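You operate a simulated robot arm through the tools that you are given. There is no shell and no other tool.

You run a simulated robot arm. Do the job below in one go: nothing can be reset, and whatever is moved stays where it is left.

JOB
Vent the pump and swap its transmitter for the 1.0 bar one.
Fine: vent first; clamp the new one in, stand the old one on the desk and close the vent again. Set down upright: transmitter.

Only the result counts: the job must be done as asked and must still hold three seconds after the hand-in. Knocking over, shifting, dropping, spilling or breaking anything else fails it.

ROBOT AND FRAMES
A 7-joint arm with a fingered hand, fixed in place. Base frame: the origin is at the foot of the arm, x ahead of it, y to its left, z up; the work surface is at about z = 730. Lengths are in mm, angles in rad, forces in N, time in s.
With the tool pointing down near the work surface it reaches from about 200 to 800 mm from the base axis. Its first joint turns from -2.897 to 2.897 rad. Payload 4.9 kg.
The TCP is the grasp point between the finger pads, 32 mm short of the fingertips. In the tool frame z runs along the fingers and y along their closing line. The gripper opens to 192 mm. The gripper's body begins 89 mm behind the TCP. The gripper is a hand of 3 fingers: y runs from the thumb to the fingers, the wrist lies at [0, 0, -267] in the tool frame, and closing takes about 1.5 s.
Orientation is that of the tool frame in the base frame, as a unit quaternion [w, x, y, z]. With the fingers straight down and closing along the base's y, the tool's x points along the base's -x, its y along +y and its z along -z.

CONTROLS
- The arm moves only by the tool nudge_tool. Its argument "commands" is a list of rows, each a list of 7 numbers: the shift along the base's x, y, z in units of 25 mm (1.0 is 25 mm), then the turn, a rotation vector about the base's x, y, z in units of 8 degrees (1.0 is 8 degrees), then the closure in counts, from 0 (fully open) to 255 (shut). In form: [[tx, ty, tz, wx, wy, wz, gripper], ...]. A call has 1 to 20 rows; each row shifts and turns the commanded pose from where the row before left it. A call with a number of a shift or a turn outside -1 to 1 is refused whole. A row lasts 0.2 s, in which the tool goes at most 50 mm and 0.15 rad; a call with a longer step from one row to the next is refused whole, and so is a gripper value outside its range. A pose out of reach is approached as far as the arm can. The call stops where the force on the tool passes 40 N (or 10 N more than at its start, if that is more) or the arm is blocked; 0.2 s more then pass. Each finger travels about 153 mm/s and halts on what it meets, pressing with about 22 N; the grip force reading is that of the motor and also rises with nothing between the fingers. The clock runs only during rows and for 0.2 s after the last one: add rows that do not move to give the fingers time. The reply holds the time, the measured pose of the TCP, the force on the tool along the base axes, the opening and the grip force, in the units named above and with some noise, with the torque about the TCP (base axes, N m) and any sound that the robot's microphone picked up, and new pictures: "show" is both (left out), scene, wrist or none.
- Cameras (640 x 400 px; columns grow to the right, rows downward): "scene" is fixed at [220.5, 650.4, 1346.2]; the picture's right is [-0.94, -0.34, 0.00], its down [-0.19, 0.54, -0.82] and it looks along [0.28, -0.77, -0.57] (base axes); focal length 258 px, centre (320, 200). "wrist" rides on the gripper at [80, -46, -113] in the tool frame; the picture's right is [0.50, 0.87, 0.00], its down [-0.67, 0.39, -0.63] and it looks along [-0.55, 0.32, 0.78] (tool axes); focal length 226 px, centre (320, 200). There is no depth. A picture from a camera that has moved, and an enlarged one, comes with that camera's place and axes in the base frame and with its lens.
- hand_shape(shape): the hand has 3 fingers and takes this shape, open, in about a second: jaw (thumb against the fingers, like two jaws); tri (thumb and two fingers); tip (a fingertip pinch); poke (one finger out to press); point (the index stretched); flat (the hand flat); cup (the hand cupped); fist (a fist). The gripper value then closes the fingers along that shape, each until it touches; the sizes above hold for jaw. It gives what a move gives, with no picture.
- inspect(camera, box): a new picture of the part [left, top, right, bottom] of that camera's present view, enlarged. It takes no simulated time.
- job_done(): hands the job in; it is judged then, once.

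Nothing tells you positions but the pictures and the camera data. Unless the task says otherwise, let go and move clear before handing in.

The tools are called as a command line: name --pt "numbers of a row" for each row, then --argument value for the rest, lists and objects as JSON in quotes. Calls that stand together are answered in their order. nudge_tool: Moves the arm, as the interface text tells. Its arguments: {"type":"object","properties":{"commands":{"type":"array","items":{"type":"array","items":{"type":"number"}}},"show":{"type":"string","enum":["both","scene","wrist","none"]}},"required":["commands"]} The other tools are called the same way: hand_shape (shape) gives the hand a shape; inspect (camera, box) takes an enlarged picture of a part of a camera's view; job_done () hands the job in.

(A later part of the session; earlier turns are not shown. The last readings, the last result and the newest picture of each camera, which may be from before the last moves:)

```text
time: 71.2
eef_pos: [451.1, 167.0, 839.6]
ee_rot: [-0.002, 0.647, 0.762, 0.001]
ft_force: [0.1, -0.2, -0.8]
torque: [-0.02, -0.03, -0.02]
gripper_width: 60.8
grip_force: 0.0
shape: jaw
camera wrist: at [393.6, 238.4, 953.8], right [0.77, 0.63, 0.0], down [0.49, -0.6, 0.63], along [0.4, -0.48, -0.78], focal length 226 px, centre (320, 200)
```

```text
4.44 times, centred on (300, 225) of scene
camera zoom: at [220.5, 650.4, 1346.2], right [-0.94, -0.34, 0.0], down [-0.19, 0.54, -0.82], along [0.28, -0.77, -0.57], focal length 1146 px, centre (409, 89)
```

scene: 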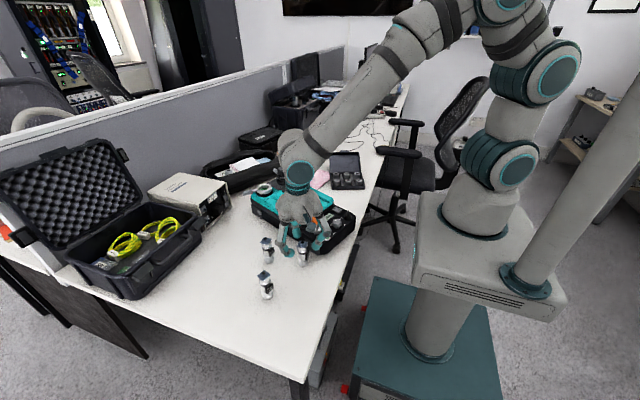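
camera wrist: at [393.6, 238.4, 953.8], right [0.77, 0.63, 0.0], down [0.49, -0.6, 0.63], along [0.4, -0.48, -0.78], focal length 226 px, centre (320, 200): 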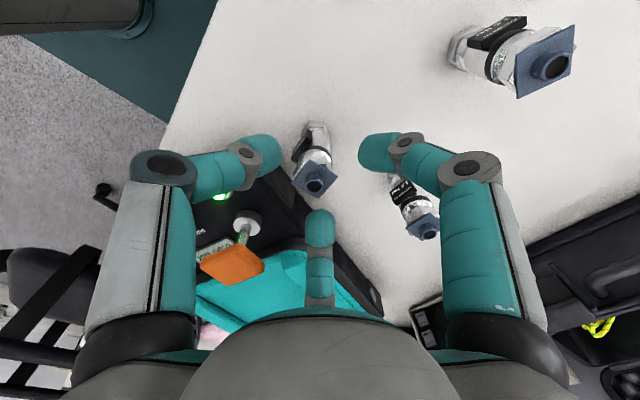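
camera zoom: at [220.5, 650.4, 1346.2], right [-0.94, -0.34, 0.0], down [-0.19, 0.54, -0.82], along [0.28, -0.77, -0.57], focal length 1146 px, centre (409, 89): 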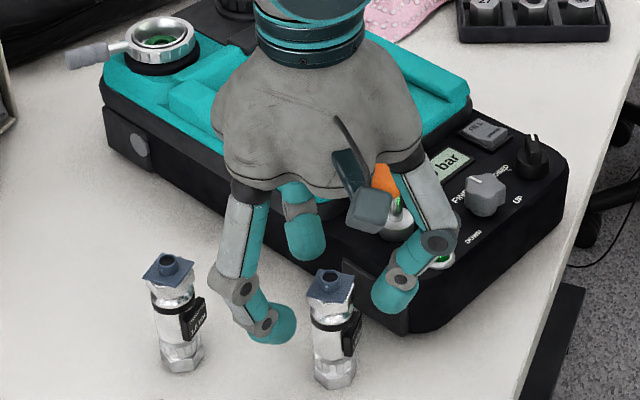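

The image suggests T2 is about 3 mm toward −x of the hand centre. I'll correct that and continue down to grip height.

nudge_tool --pt "-0.12 -0.05 0 0 0 0 175" --pt "0 0 -0.6 0 0 0 175" --pt "0 0 -0.6 0 0 0 175" --pt "0 0 0 0 0 0 175" --show "both"

inspect --camera "wrist" --box '[200, 80, 440, 280]'

inspect --camera "scene" --box '[260, 200, 340, 280]'

```text
time: 72.2
eef_pos: [447.4, 164.3, 811.5]
ee_rot: [-0.002, 0.647, 0.763, 0.001]
ft_force: [0.4, -0.2, 0.1]
torque: [0.01, 0.01, -0.01]
gripper_width: 60.6
grip_force: 0.0
shape: jaw
camera wrist: at [389.3, 235.2, 925.9], right [0.77, 0.63, 0.0], down [0.49, -0.6, 0.63], along [0.4, -0.48, -0.78], focal length 226 px, centre (320, 200)
```

scene: 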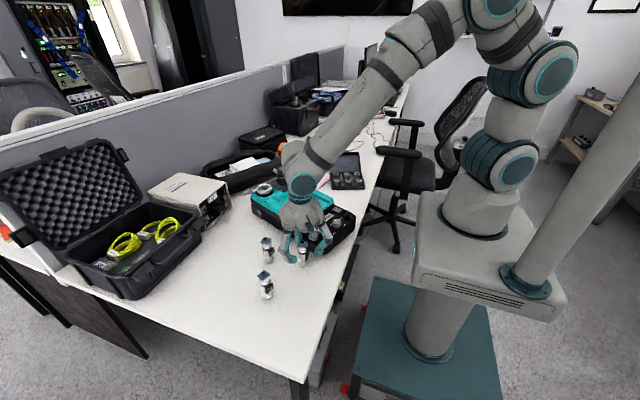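
wrist: 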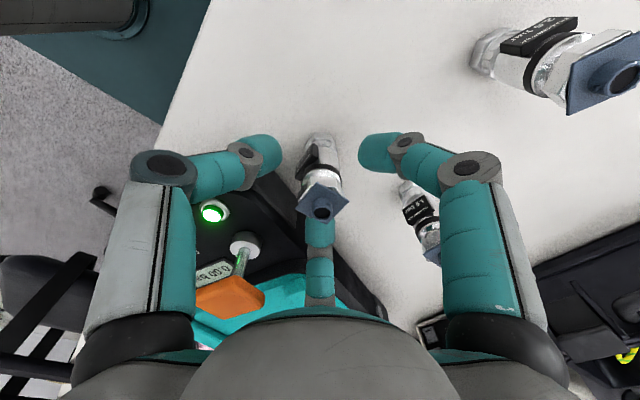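

```text
2.00 times, centred on (320, 180) of wrist
camera zoom: at [389.3, 235.2, 925.9], right [0.77, 0.63, 0.0], down [0.49, -0.6, 0.63], along [0.4, -0.48, -0.78], focal length 452 px, centre (320, 240)
```

zoom: 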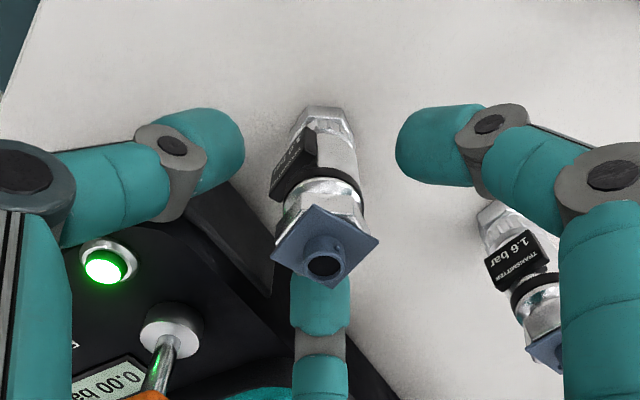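

```text
5.00 times, centred on (300, 240) of scene
camera zoom: at [220.5, 650.4, 1346.2], right [-0.94, -0.34, 0.0], down [-0.19, 0.54, -0.82], along [0.28, -0.77, -0.57], focal length 1289 px, centre (420, 0)
```

zoom: 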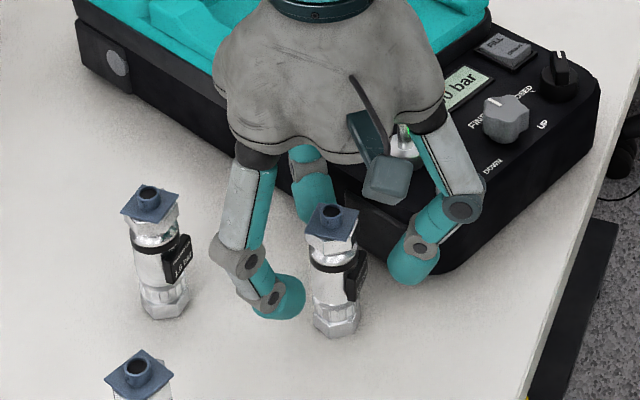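

In the wrist view T2 is centred between the three fingertips. I'll descend the last 25 mm to grip height.

nudge_tool --pt "0 0 -0.5 0 0 0 175" --pt "0 0 -0.5 0 0 0 175" --pt "0 0 0 0 0 0 175" --show "both"

inspect --camera "wrist" --box '[200, 80, 440, 280]'

inspect --camera "scene" --box '[260, 200, 340, 280]'

```text
time: 73.0
eef_pos: [447.1, 164.6, 787.2]
ee_rot: [-0.003, 0.647, 0.763, 0.002]
ft_force: [-0.7, 0.1, -0.9]
torque: [0.01, 0.01, 0.03]
gripper_width: 60.6
grip_force: 0.0
shape: jaw
camera wrist: at [389.3, 235.8, 900.2], right [0.77, 0.63, 0.0], down [0.49, -0.6, 0.63], along [0.4, -0.48, -0.78], focal length 226 px, centre (320, 200)
```

scene: 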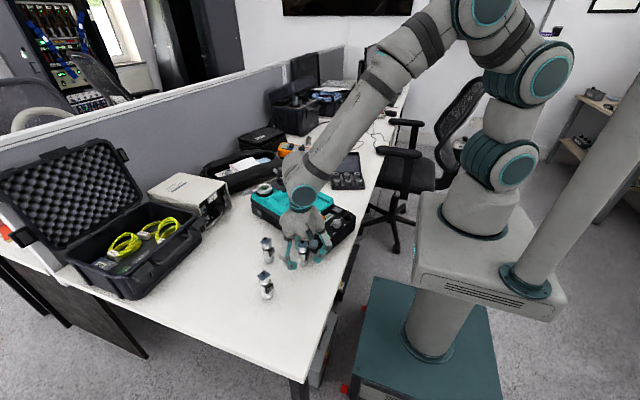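
wrist: 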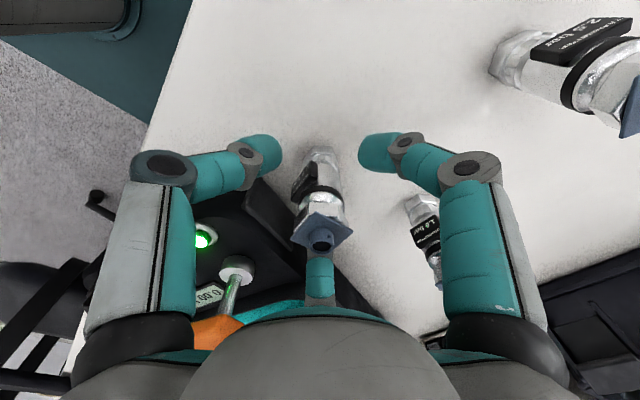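

```text
2.00 times, centred on (320, 180) of wrist
camera zoom: at [389.3, 235.8, 900.2], right [0.77, 0.63, 0.0], down [0.49, -0.6, 0.63], along [0.4, -0.48, -0.78], focal length 452 px, centre (320, 240)
```

zoom: 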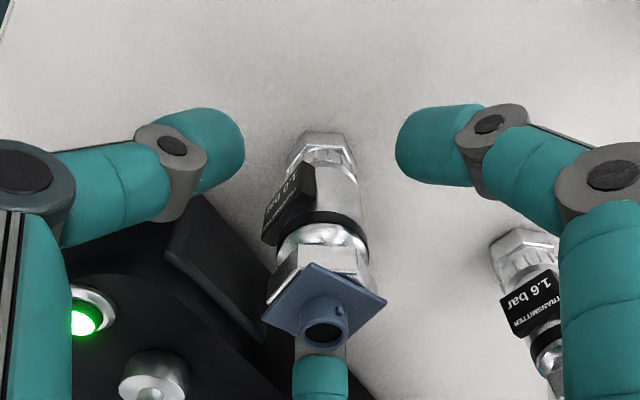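

```text
5.00 times, centred on (300, 240) of scene
camera zoom: at [220.5, 650.4, 1346.2], right [-0.94, -0.34, 0.0], down [-0.19, 0.54, -0.82], along [0.28, -0.77, -0.57], focal length 1289 px, centre (420, 0)
```

zoom: 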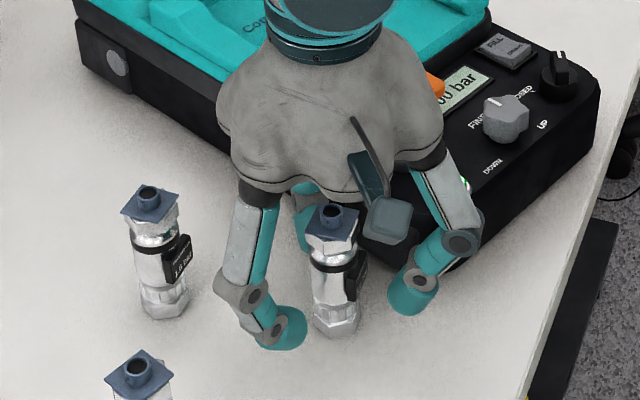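

The relative position matches my earlier successful grasp. The thumb will meet the label plate first, so I'll shift 5 mm toward the thumb for simultaneous contact, then close slowly.

nudge_tool --pt "-0.19 -0.03 0 0 0 0 175" --pt "0 0 0 0 0 0 190" --pt "0 0 0 0 0 0 197" --pt "0 0 0 0 0 0 203" --show "both"

inspect --camera "wrist" --box '[240, 100, 400, 260]'

inspect --camera "scene" --box '[270, 220, 330, 280]'

```text
time: 74.0
eef_pos: [441.9, 162.9, 787.4]
ee_rot: [-0.002, 0.647, 0.763, 0.001]
ft_force: [-0.8, 0.4, 0.0]
torque: [0.03, -0.01, 0.01]
gripper_width: 39.7
grip_force: 0.0
shape: jaw
camera wrist: at [383.7, 234.0, 900.2], right [0.77, 0.63, 0.0], down [0.49, -0.6, 0.63], along [0.4, -0.48, -0.78], focal length 226 px, centre (320, 200)
```

scene: 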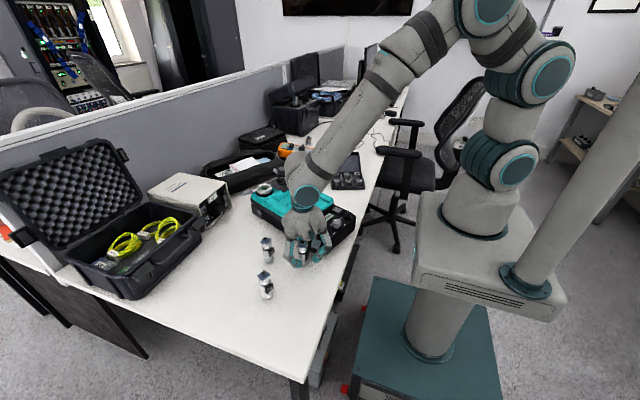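
wrist: 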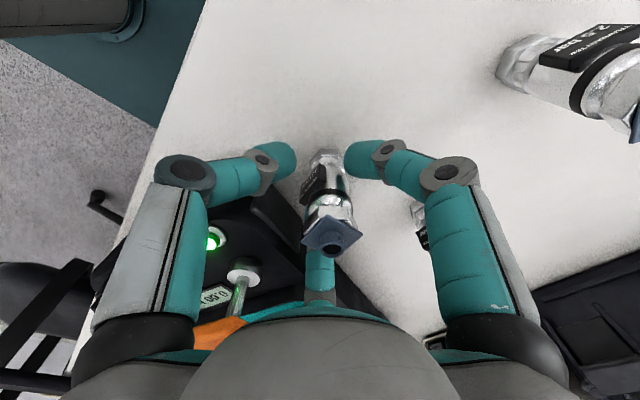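

```text
2.50 times, centred on (320, 180) of wrist
camera zoom: at [383.7, 234.0, 900.2], right [0.77, 0.63, 0.0], down [0.49, -0.6, 0.63], along [0.4, -0.48, -0.78], focal length 565 px, centre (320, 250)
```

zoom: 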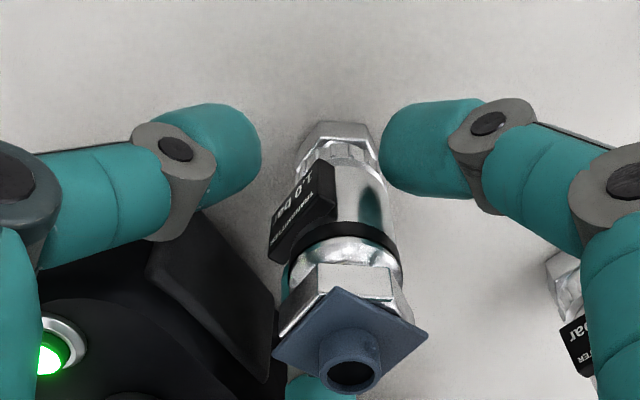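

```text
6.67 times, centred on (300, 250) of scene
camera zoom: at [220.5, 650.4, 1346.2], right [-0.94, -0.34, 0.0], down [-0.19, 0.54, -0.82], along [0.28, -0.77, -0.57], focal length 1719 px, centre (453, -133)
```

zoom: 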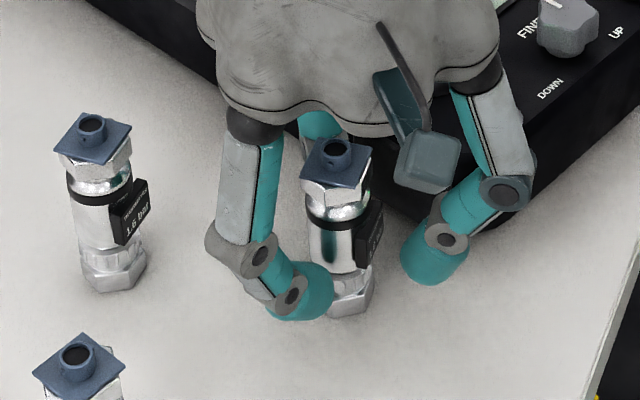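

The fingers are evenly close on both sides. I'll continue closing gently onto T2.

nudge_tool --pt "0 0 0 0 0 0 207" --pt "0 0 0 0 0 0 210" --pt "0 0 0 0 0 0 213" --pt "0 0 0 0 0 0 216" --show "both"

inspect --camera "wrist" --box '[240, 100, 400, 260]'

inspect --camera "scene" --box '[270, 220, 330, 280]'

```text
time: 75.0
eef_pos: [442.0, 162.3, 786.3]
ee_rot: [-0.002, 0.648, 0.762, 0.002]
ft_force: [0.7, -1.2, 0.1]
torque: [-0.03, 0.02, 0.0]
gripper_width: 30.2
grip_force: 0.1
shape: jaw
camera wrist: at [383.8, 234.0, 900.3], right [0.77, 0.63, 0.0], down [0.49, -0.6, 0.63], along [0.4, -0.48, -0.78], focal length 226 px, centre (320, 200)
```

scene: 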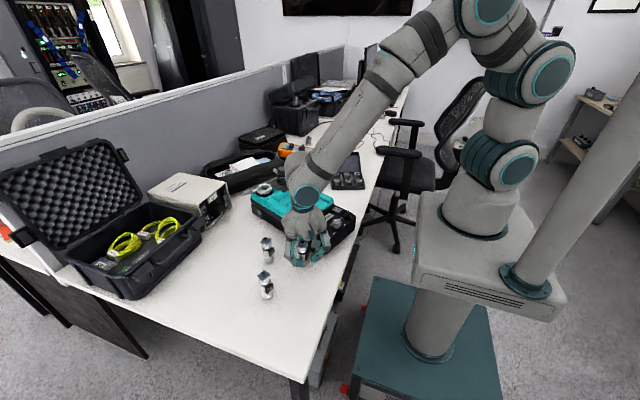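
wrist: 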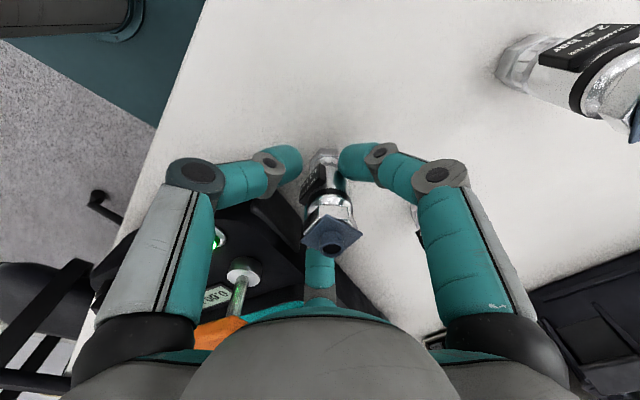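

```text
2.50 times, centred on (320, 180) of wrist
camera zoom: at [383.8, 234.0, 900.3], right [0.77, 0.63, 0.0], down [0.49, -0.6, 0.63], along [0.4, -0.48, -0.78], focal length 565 px, centre (320, 250)
```

zoom: 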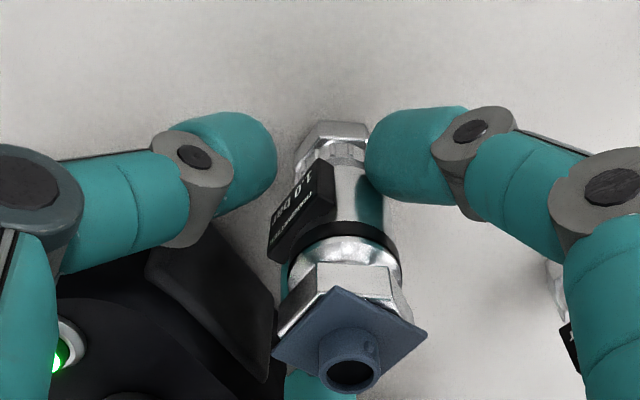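

```text
6.67 times, centred on (300, 250) of scene
camera zoom: at [220.5, 650.4, 1346.2], right [-0.94, -0.34, 0.0], down [-0.19, 0.54, -0.82], along [0.28, -0.77, -0.57], focal length 1719 px, centre (453, -133)
```

zoom: 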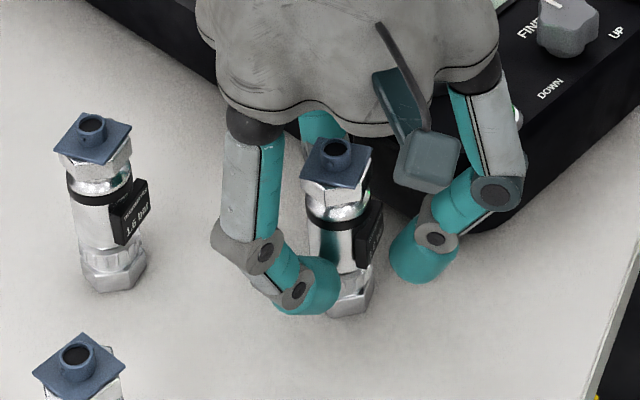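

The two fingers are almost touching while the thumb still has about 8 mm of gap. I'll shift the hand back 3.5 mm to even it out, then close.

nudge_tool --pt "0.14 0.02 0 0 0 0 216" --pt "0 0 0 0 0 0 218" --pt "0 0 0 0 0 0 220" --pt "0 0 0 0 0 0 222" --pt "0 0 0 0 0 0 222" --show "both"

inspect --camera "wrist" --box '[240, 100, 400, 260]'

inspect --camera "scene" --box '[270, 220, 330, 280]'

```text
time: 76.2
eef_pos: [445.9, 162.7, 787.9]
ee_rot: [-0.002, 0.647, 0.763, 0.001]
ft_force: [0.4, 0.5, 0.6]
torque: [0.01, 0.0, -0.02]
gripper_width: 25.6
grip_force: 0.0
shape: jaw
camera wrist: at [386.9, 234.6, 900.9], right [0.77, 0.63, 0.0], down [0.49, -0.6, 0.63], along [0.4, -0.48, -0.78], focal length 226 px, centre (320, 200)
```

scene: 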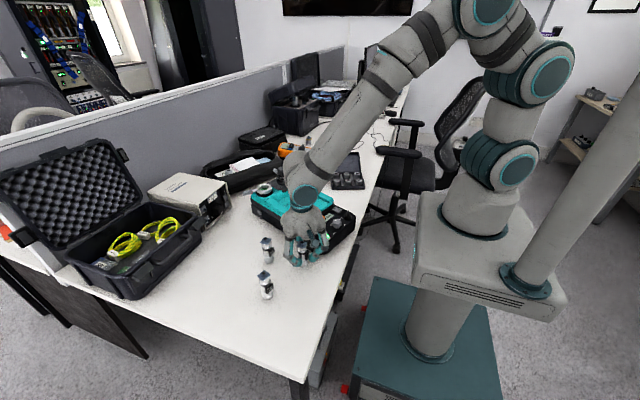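
wrist: 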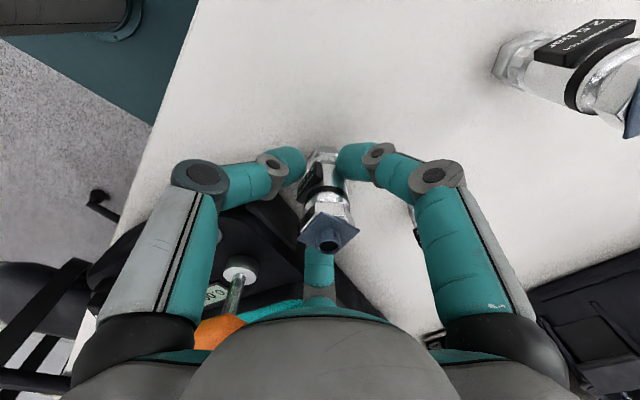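

```text
2.50 times, centred on (320, 180) of wrist
camera zoom: at [386.9, 234.6, 900.9], right [0.77, 0.63, 0.0], down [0.49, -0.6, 0.63], along [0.4, -0.48, -0.78], focal length 565 px, centre (320, 250)
```

zoom: 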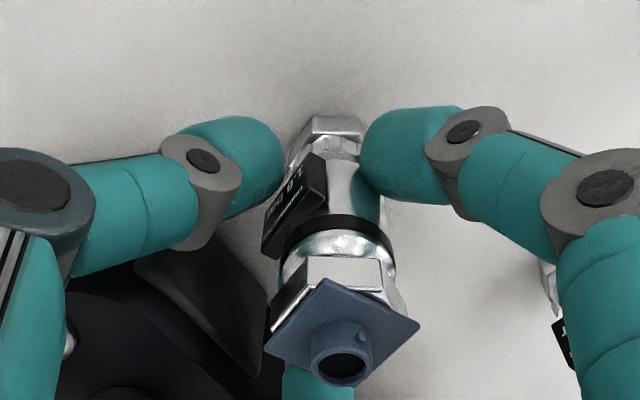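

```text
6.67 times, centred on (300, 250) of scene
camera zoom: at [220.5, 650.4, 1346.2], right [-0.94, -0.34, 0.0], down [-0.19, 0.54, -0.82], along [0.28, -0.77, -0.57], focal length 1719 px, centre (453, -133)
```

zoom: 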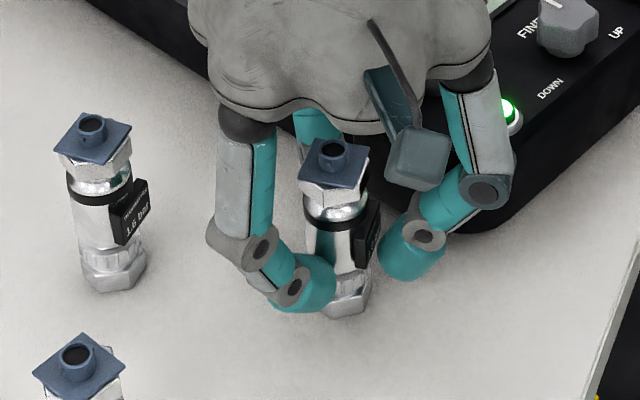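

The gaps are nearly closed and T2 hasn't moved. I'll complete the grip.

nudge_tool --pt "0 0 0 0 0 0 226" --pt "0 0 0 0 0 0 230" --pt "0 0 0 0 0 0 235" --pt "0 0 0 0 0 0 240" --pt "0 0 0 0 0 0 245" --pt "0 0 0 0 0 0 245" --show "both"

inspect --camera "wrist" --box '[240, 100, 400, 260]'

inspect --camera "scene" --box '[270, 220, 330, 280]'

```text
time: 77.6
eef_pos: [444.9, 163.3, 788.0]
ee_rot: [-0.003, 0.648, 0.762, 0.002]
ft_force: [0.3, -0.1, 0.8]
torque: [-0.04, 0.01, 0.01]
gripper_width: 21.1
grip_force: 22.3
shape: jaw
camera wrist: at [386.9, 234.5, 900.8], right [0.77, 0.63, 0.0], down [0.49, -0.6, 0.63], along [0.4, -0.48, -0.78], focal length 226 px, centre (320, 200)
```

scene: 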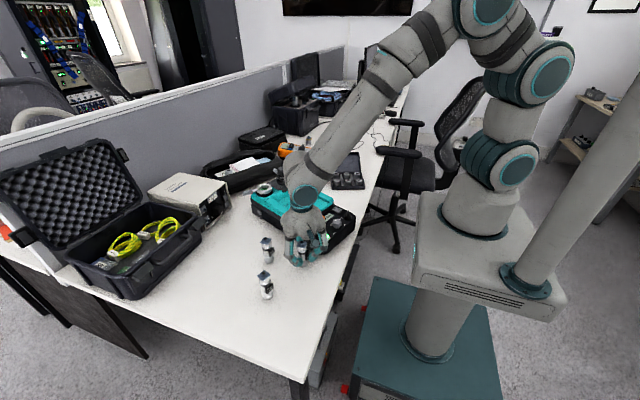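
wrist: 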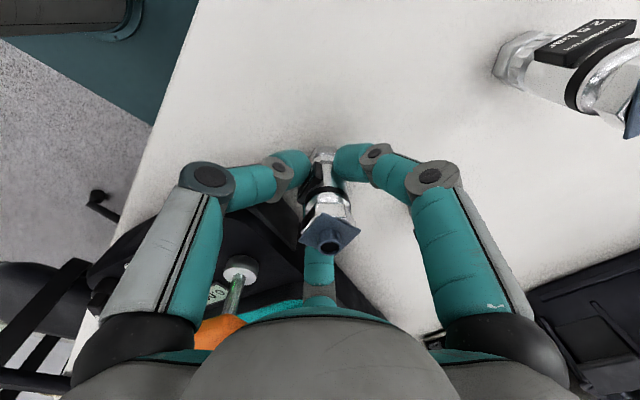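

```text
2.50 times, centred on (320, 180) of wrist
camera zoom: at [386.9, 234.5, 900.8], right [0.77, 0.63, 0.0], down [0.49, -0.6, 0.63], along [0.4, -0.48, -0.78], focal length 565 px, centre (320, 250)
```

zoom: 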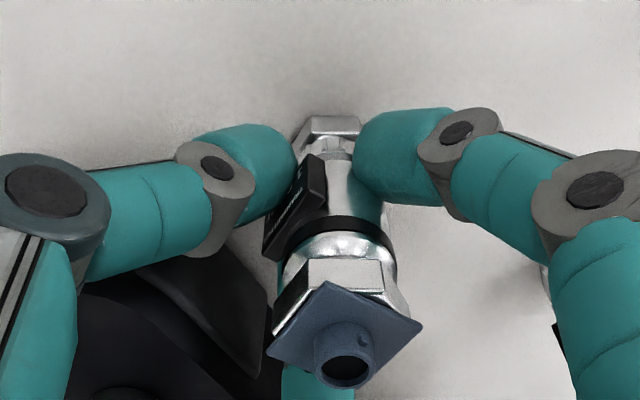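

```text
6.67 times, centred on (300, 250) of scene
camera zoom: at [220.5, 650.4, 1346.2], right [-0.94, -0.34, 0.0], down [-0.19, 0.54, -0.82], along [0.28, -0.77, -0.57], focal length 1719 px, centre (453, -133)
```

zoom: 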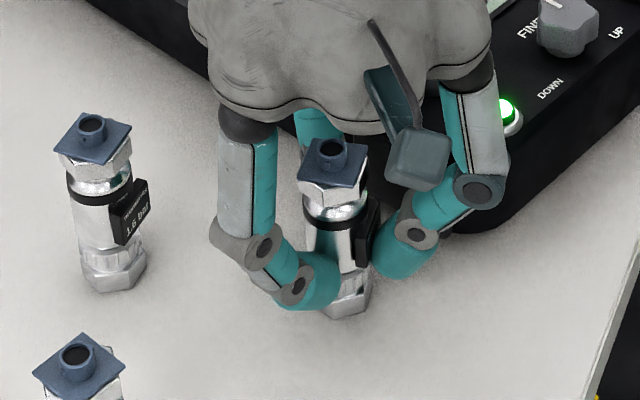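

It's gripped firmly (21 mm, 22 N). I'll lift slightly and check that it hangs straight.

nudge_tool --pt "0 0 0.2 0 0 0 250" --pt "0 0 0.3 0 0 0 250" --pt "0 0 0.5 0 0 0 250" --pt "0 0 0.5 0 0 0 250" --show "both"

inspect --camera "wrist" --box '[240, 100, 400, 260]'

inspect --camera "scene" --box '[270, 210, 330, 270]'

```text
time: 78.6
eef_pos: [444.0, 164.9, 826.2]
ee_rot: [-0.003, 0.647, 0.762, 0.001]
ft_force: [-0.7, -0.5, -2.2]
torque: [0.02, -0.02, -0.03]
gripper_width: 21.3
grip_force: 22.0
shape: jaw
camera wrist: at [386.9, 235.8, 939.6], right [0.77, 0.63, 0.0], down [0.49, -0.6, 0.63], along [0.4, -0.48, -0.78], focal length 226 px, centre (320, 200)
```

scene: 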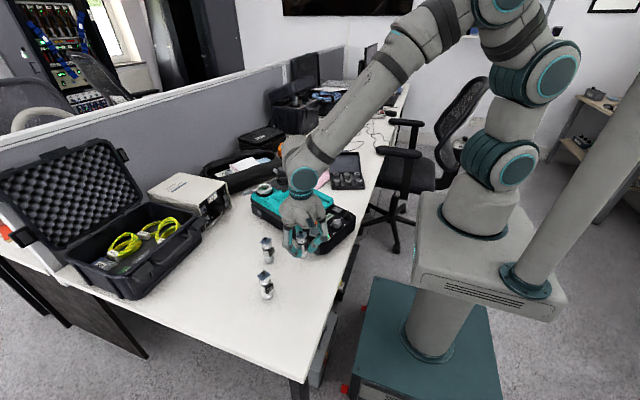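
wrist: 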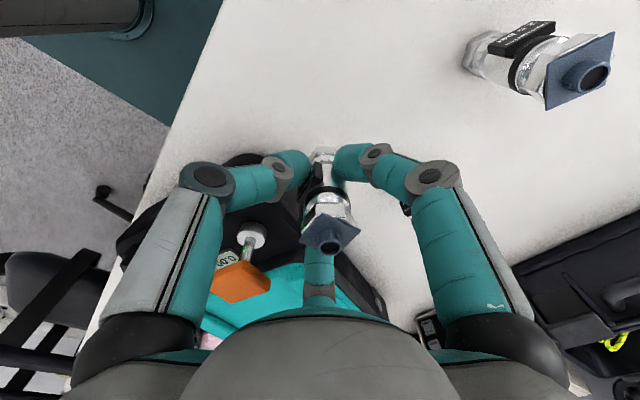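

```text
2.50 times, centred on (320, 180) of wrist
camera zoom: at [386.9, 235.8, 939.6], right [0.77, 0.63, 0.0], down [0.49, -0.6, 0.63], along [0.4, -0.48, -0.78], focal length 565 px, centre (320, 250)
```

zoom: 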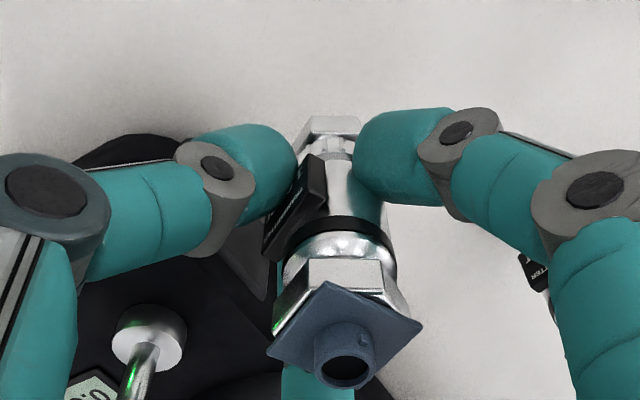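

```text
6.67 times, centred on (300, 240) of scene
camera zoom: at [220.5, 650.4, 1346.2], right [-0.94, -0.34, 0.0], down [-0.19, 0.54, -0.82], along [0.28, -0.77, -0.57], focal length 1719 px, centre (453, -67)
```

zoom: 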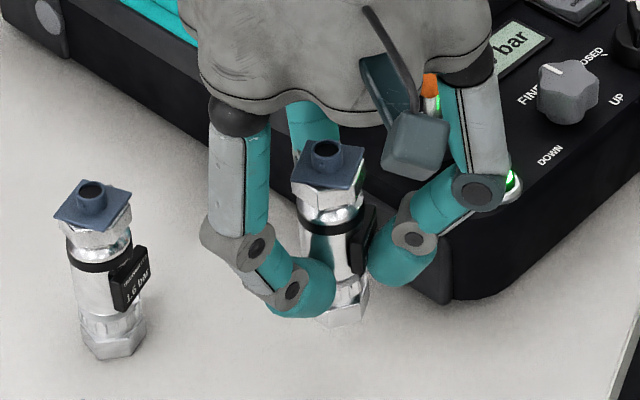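

T2 hangs straight and unchanged in the grip. I'll carry it up and over to just above the port, allowing for its roughly 6 mm offset in the hand.

nudge_tool --pt "0 0 1 0 0 0 250" --pt "0 0 1 0 0 0 250" --pt "0 0 1 0 0 0 250" --pt "0 0 1 0 0 0 250" --pt "0.5 -0.4 1 0 0 0 250" --pt "0.93 -0.759 1 0 0 0 250" --pt "0.93 -0.759 0.8 0 0 0 250" --pt "0.93 -0.759 0 0 0 0 250" --pt "0.93 -0.759 0 0 0 0 250" --pt "0.93 -0.759 0 0 0 0 250" --pt "0.93 -0.759 0 0 0 0 250" --pt "0.93 -0.759 0 0 0 0 250" --pt "0.93 -0.759 0 0 0 0 250" --pt "0.93 -0.759 0 0 0 0 250" --pt "0.43 -0.359 0 0 0 0 250" --pt "0 0 0 0 0 0 250" --show "both"

inspect --camera "wrist" --box '[220, 60, 420, 260]'

inspect --camera "scene" --box '[220, 110, 320, 210]'

```text
time: 82.0
eef_pos: [678.2, -27.1, 994.0]
ee_rot: [-0.003, 0.647, 0.762, 0.001]
ft_force: [0.2, -0.6, -2.4]
torque: [-0.01, 0.03, 0.01]
gripper_width: 20.8
grip_force: 22.1
shape: jaw
camera wrist: at [619.7, 43.5, 1108.1], right [0.77, 0.63, 0.0], down [0.49, -0.6, 0.63], along [0.4, -0.48, -0.78], focal length 226 px, centre (320, 200)
```

scene: 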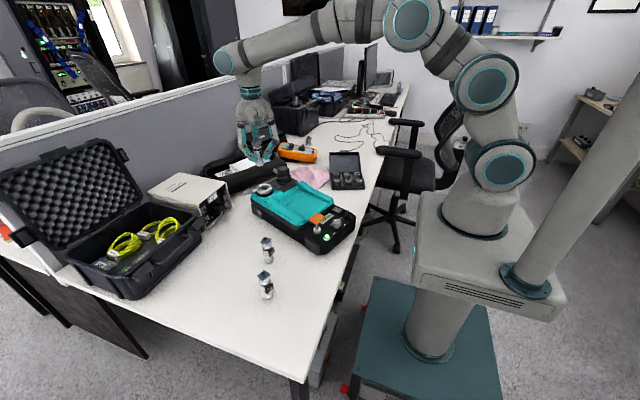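
wrist: 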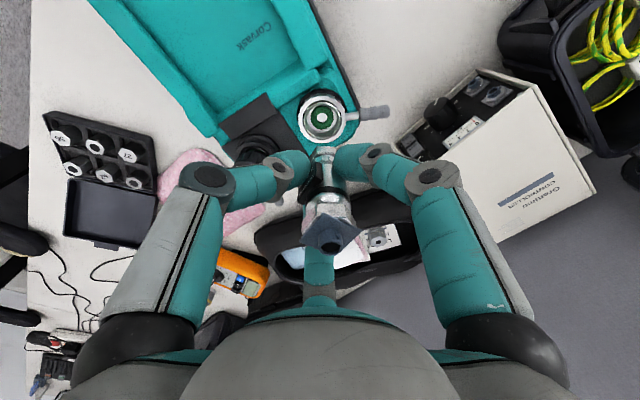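

```text
2.00 times, centred on (320, 160) of wrist
camera zoom: at [619.7, 43.5, 1108.1], right [0.77, 0.63, 0.0], down [0.49, -0.6, 0.63], along [0.4, -0.48, -0.78], focal length 452 px, centre (320, 280)
```

zoom: 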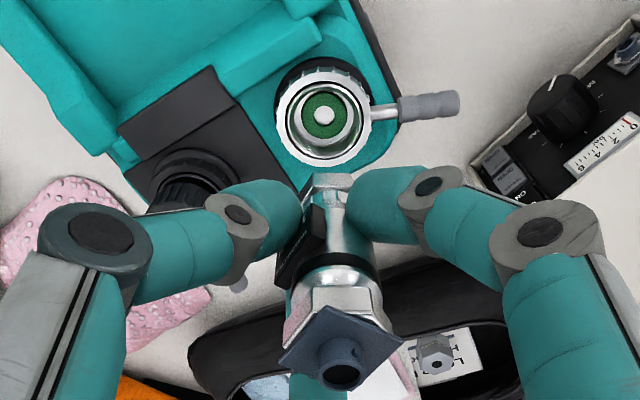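

```text
4.00 times, centred on (270, 160) of scene
camera zoom: at [220.5, 650.4, 1346.2], right [-0.94, -0.34, 0.0], down [-0.19, 0.54, -0.82], along [0.28, -0.77, -0.57], focal length 1032 px, centre (520, 360)
```

zoom: 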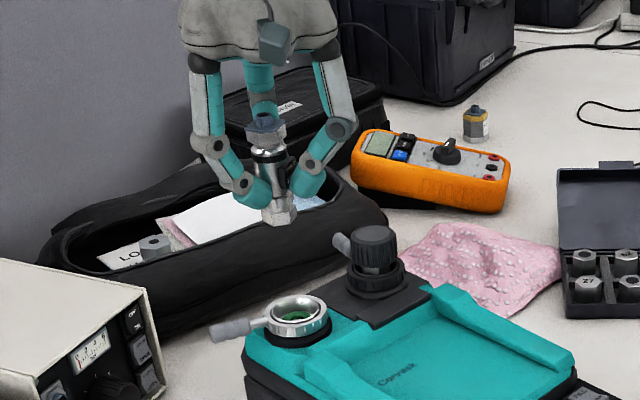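

T2 is above the port. I'll measure the remaining misalignment in zoomed scene and wrist views before lowering.

inspect --camera "scene" --box '[268, 150, 308, 175]'

inspect --camera "scene" --box '[248, 175, 308, 210]'

inspect --camera "wrist" --box '[290, 80, 360, 170]'

```text
16.00 times, centred on (288, 162) of scene
camera zoom: at [220.5, 650.4, 1346.2], right [-0.94, -0.34, 0.0], down [-0.19, 0.54, -0.82], along [0.28, -0.77, -0.57], focal length 4126 px, centre (832, 800)
```

zoom: 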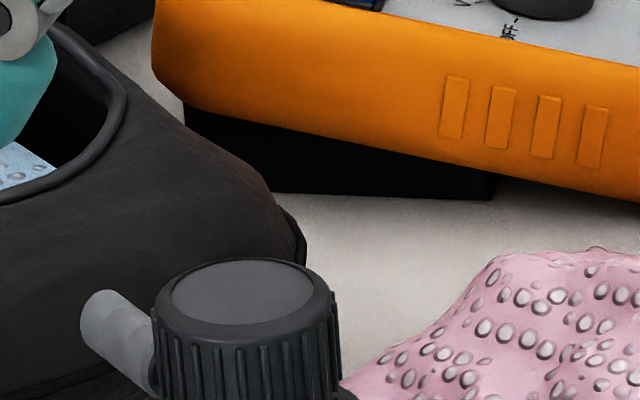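

```text
10.67 times, centred on (278, 192) of scene
camera zoom: at [220.5, 650.4, 1346.2], right [-0.94, -0.34, 0.0], down [-0.19, 0.54, -0.82], along [0.28, -0.77, -0.57], focal length 2751 px, centre (768, 280)
```

zoom: 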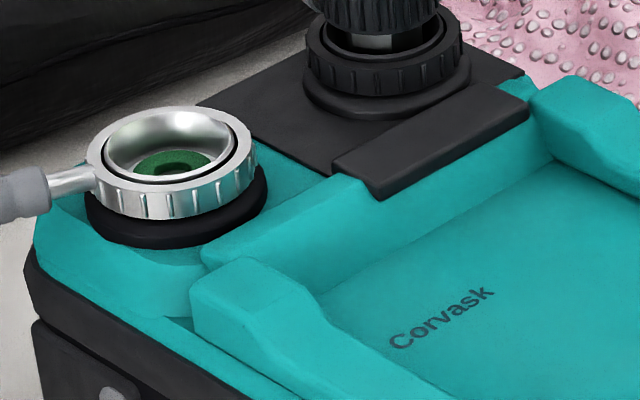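

```text
4.44 times, centred on (325, 125) of wrist
camera zoom: at [619.7, 43.5, 1108.1], right [0.77, 0.63, 0.0], down [0.49, -0.6, 0.63], along [0.4, -0.48, -0.78], focal length 1005 px, centre (298, 533)
```

zoom: 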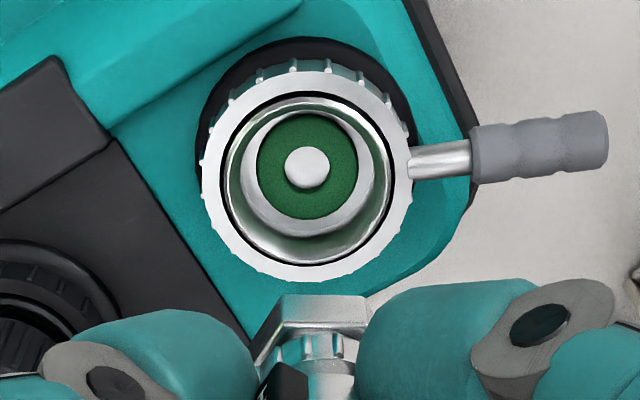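

inspect --camera "scene" --box '[242, 135, 282, 172]'

inspect --camera "scene" --box '[242, 170, 282, 207]'

```text
10.81 times, centred on (262, 154) of scene
camera zoom: at [220.5, 650.4, 1346.2], right [-0.94, -0.34, 0.0], down [-0.19, 0.54, -0.82], along [0.28, -0.77, -0.57], focal length 2788 px, centre (947, 703)
```

zoom: 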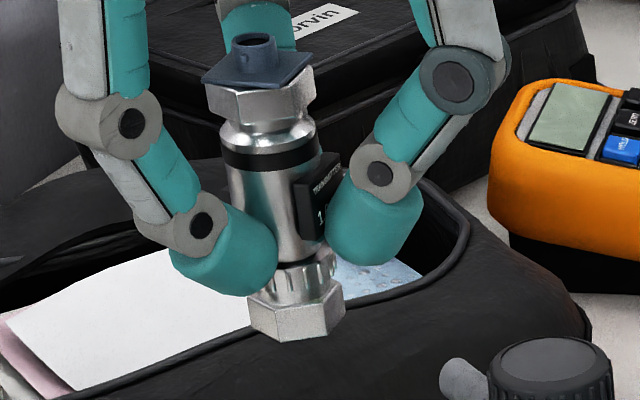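

```text
10.81 times, centred on (262, 188) of scene
camera zoom: at [220.5, 650.4, 1346.2], right [-0.94, -0.34, 0.0], down [-0.19, 0.54, -0.82], along [0.28, -0.77, -0.57], focal length 2788 px, centre (947, 324)
```

zoom: 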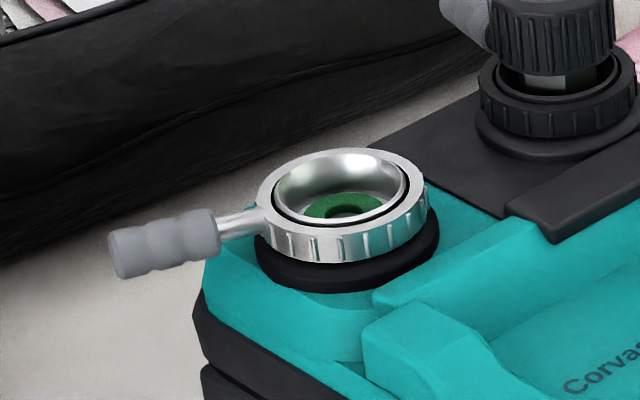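

Scene and wrist measurements agree that T2 needs to move about 2.8 mm toward −x. I'll apply that and lower to just above the ring.

nudge_tool --pt "-0.11 -0.012 -0.5 0 0 0 250" --pt "0 0 -0.8 0 0 0 250" --pt "0 0 -0.8 0 0 0 250" --pt "0 0 -0.6 0 0 0 250" --pt "0 0 -0.2 0 0 0 250" --pt "0 0 0 0 0 0 250" --show "both"

inspect --camera "wrist" --box '[280, 80, 370, 180]'

inspect --camera "scene" --box '[242, 155, 290, 200]'

```text
time: 83.4
eef_pos: [675.2, -26.8, 921.4]
ee_rot: [-0.004, 0.647, 0.763, 0.001]
ft_force: [-0.2, -0.5, -1.8]
torque: [-0.01, 0.0, 0.03]
gripper_width: 20.9
grip_force: 21.8
shape: jaw
camera wrist: at [617.0, 44.7, 1035.1], right [0.77, 0.63, 0.0], down [0.49, -0.6, 0.63], along [0.4, -0.48, -0.78], focal length 226 px, centre (320, 200)
```

scene: 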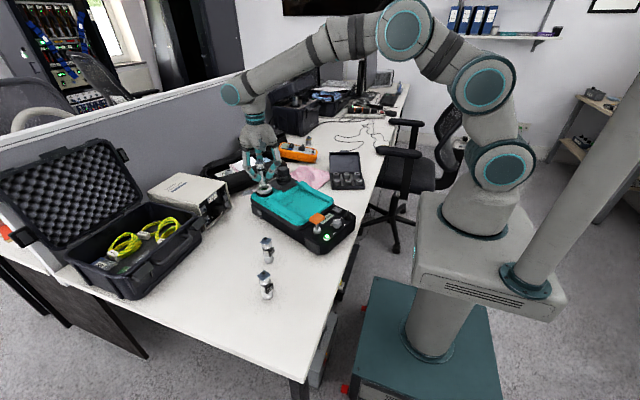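
wrist: 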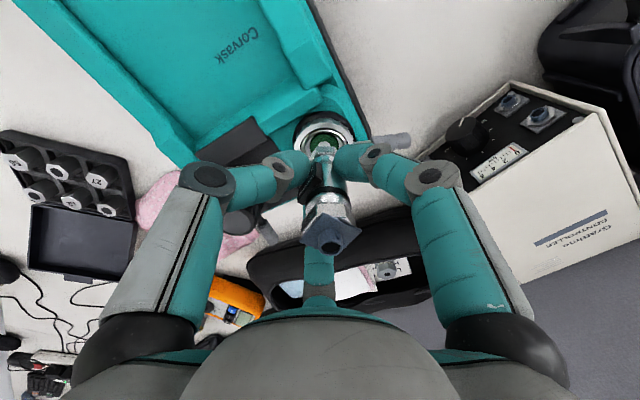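

```text
4.00 times, centred on (325, 130) of wrist
camera zoom: at [617.0, 44.7, 1035.1], right [0.77, 0.63, 0.0], down [0.49, -0.6, 0.63], along [0.4, -0.48, -0.78], focal length 904 px, centre (300, 480)
```

zoom: 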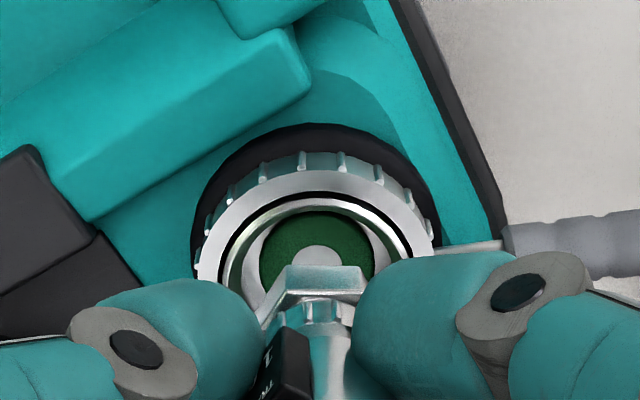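

```text
8.89 times, centred on (266, 178) of scene
camera zoom: at [220.5, 650.4, 1346.2], right [-0.94, -0.34, 0.0], down [-0.19, 0.54, -0.82], along [0.28, -0.77, -0.57], focal length 2292 px, centre (800, 400)
```

zoom: 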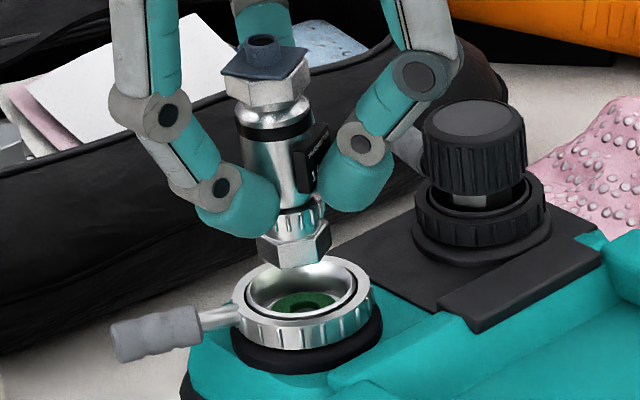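

I'm close. I'll zoom in further to measure the last millimetre or two.

inspect --camera "scene" --box '[252, 172, 284, 197]'

inspect --camera "wrist" --box '[295, 105, 355, 150]'

```text
16.00 times, centred on (268, 184) of scene
camera zoom: at [220.5, 650.4, 1346.2], right [-0.94, -0.34, 0.0], down [-0.19, 0.54, -0.82], along [0.28, -0.77, -0.57], focal length 4126 px, centre (1152, 448)
```

zoom: 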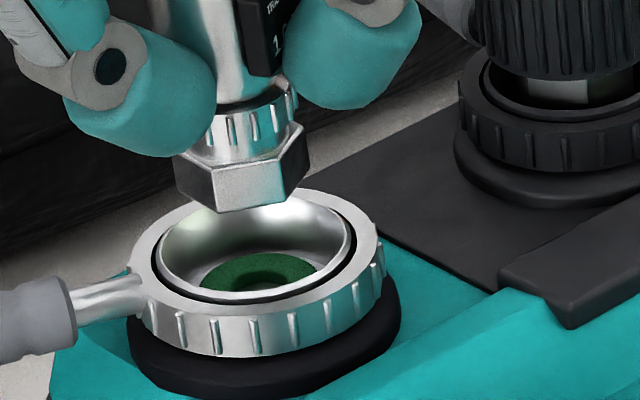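

```text
8.89 times, centred on (325, 128) of wrist
camera zoom: at [617.0, 44.7, 1035.1], right [0.77, 0.63, 0.0], down [0.49, -0.6, 0.63], along [0.4, -0.48, -0.78], focal length 2009 px, centre (276, 844)
```

zoom: 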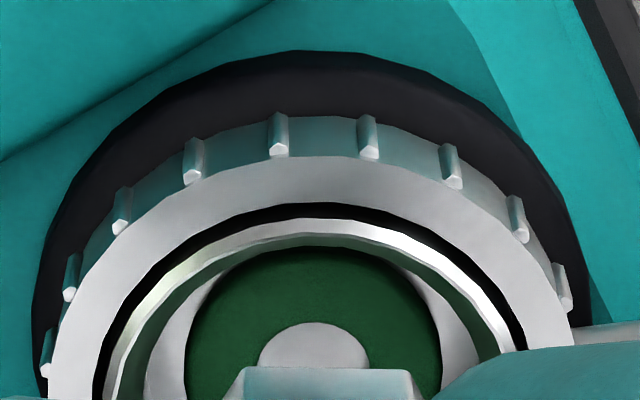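

The misalignment is now under 1 mm in every direction. I'll apply a tiny correction and lower gently into the cup.

nudge_tool --pt "-0.026 -0.016 -0.2 0 0 0 250" --pt "0 0 -0.2 0 0 0 250" --pt "0 0 -0.2 0 0 0 250" --pt "0 0 0 0 0 0 250" --show "both"

inspect --camera "scene" --box '[252, 172, 284, 197]'

inspect --camera "wrist" --box '[285, 95, 365, 155]'

```text
time: 84.4
eef_pos: [674.8, -24.7, 906.6]
ee_rot: [-0.002, 0.648, 0.762, 0.0]
ft_force: [-0.1, 0.0, -1.5]
torque: [0.0, 0.0, -0.02]
gripper_width: 21.1
grip_force: 22.3
shape: jaw
camera wrist: at [616.1, 45.1, 1020.1], right [0.77, 0.63, 0.0], down [0.49, -0.6, 0.63], along [0.4, -0.48, -0.78], focal length 226 px, centre (320, 200)
```

scene: 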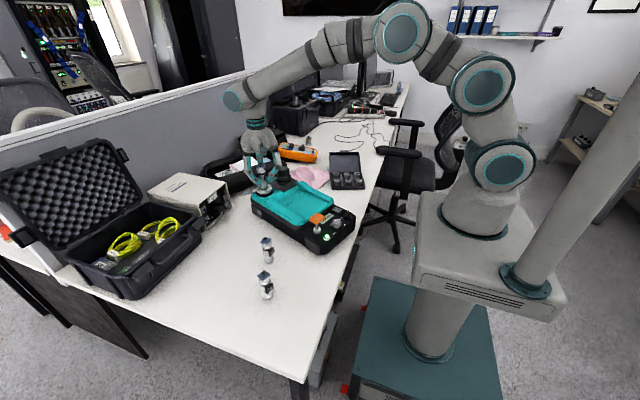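
wrist: 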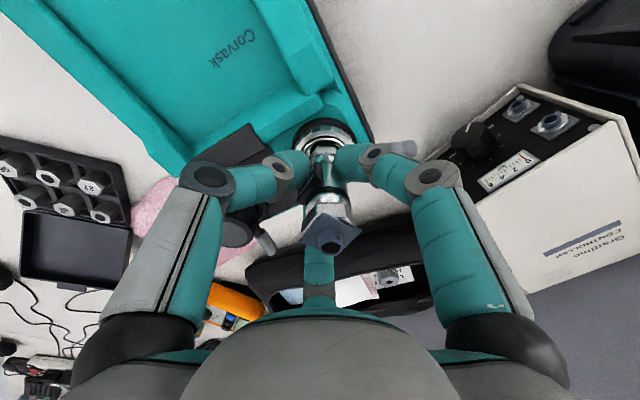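

```text
16.00 times, centred on (268, 184) of scene
camera zoom: at [220.5, 650.4, 1346.2], right [-0.94, -0.34, 0.0], down [-0.19, 0.54, -0.82], along [0.28, -0.77, -0.57], focal length 4126 px, centre (1152, 448)
```

zoom: 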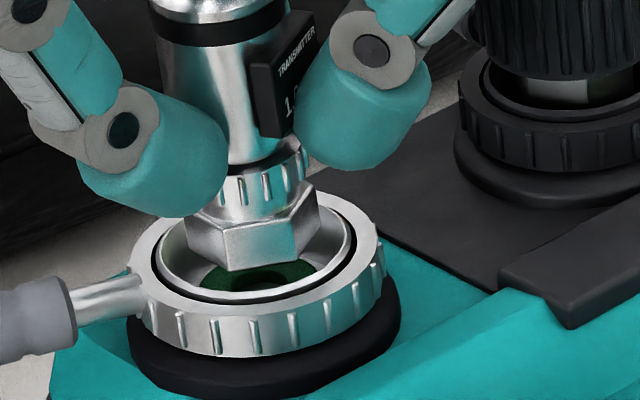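

```text
6.67 times, centred on (325, 125) of wrist
camera zoom: at [616.1, 45.1, 1020.1], right [0.77, 0.63, 0.0], down [0.49, -0.6, 0.63], along [0.4, -0.48, -0.78], focal length 1507 px, centre (287, 700)
```

zoom: 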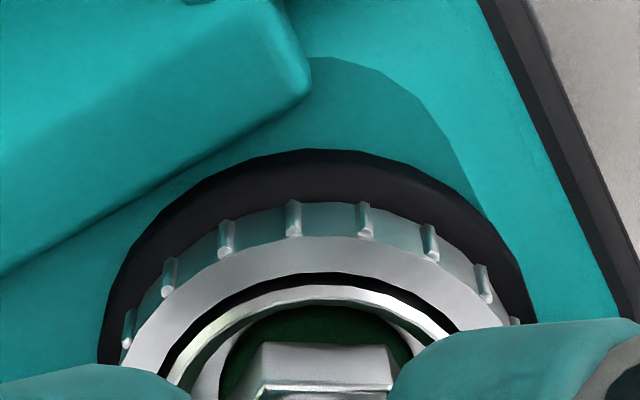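

T2's hex is entering the cup, centred within about 1 mm and with no contact force. I'll continue down in small steps.

nudge_tool --pt "0 -0.032 -0.16 0 0 0 250" --pt "0 0 -0.14 0 0 0 250" --pt "0 0 0 0 0 0 250" --show "wrist"

inspect --camera "scene" --box '[252, 172, 284, 197]'

inspect --camera "wrist" --box '[285, 95, 365, 155]'

```text
time: 85.2
eef_pos: [673.7, -28.0, 898.3]
ee_rot: [-0.002, 0.647, 0.762, 0.001]
ft_force: [-0.7, 0.3, -1.7]
torque: [0.02, 0.01, 0.01]
gripper_width: 20.9
grip_force: 22.4
shape: jaw
camera wrist: at [616.2, 43.6, 1012.0], right [0.77, 0.63, 0.0], down [0.49, -0.6, 0.63], along [0.4, -0.48, -0.78], focal length 226 px, centre (320, 200)
```

wrist: 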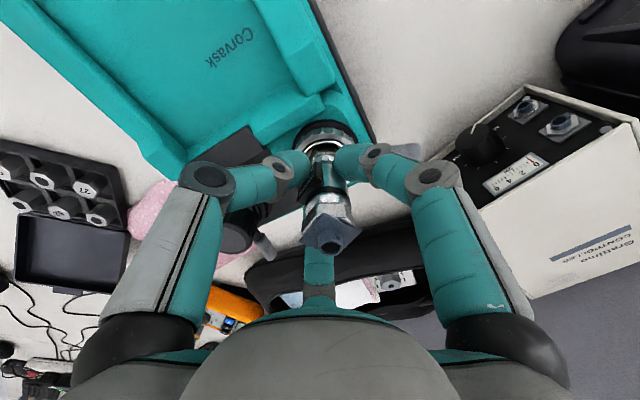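

```text
16.00 times, centred on (268, 184) of scene
camera zoom: at [220.5, 650.4, 1346.2], right [-0.94, -0.34, 0.0], down [-0.19, 0.54, -0.82], along [0.28, -0.77, -0.57], focal length 4126 px, centre (1152, 448)
```

zoom: 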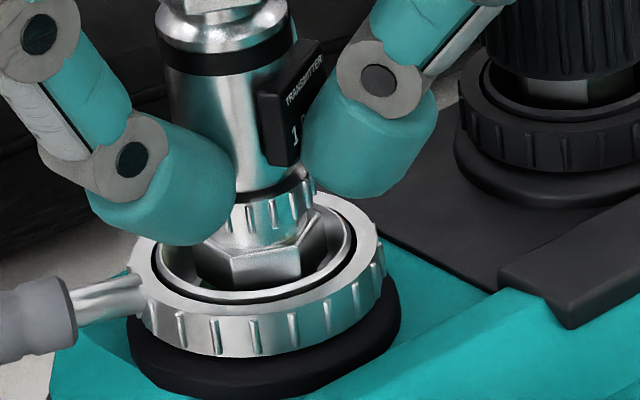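

```text
6.67 times, centred on (325, 125) of wrist
camera zoom: at [616.2, 43.6, 1012.0], right [0.77, 0.63, 0.0], down [0.49, -0.6, 0.63], along [0.4, -0.48, -0.78], focal length 1507 px, centre (287, 700)
```

zoom: 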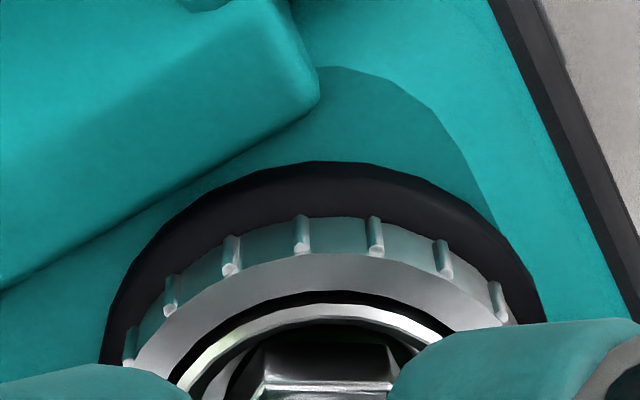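

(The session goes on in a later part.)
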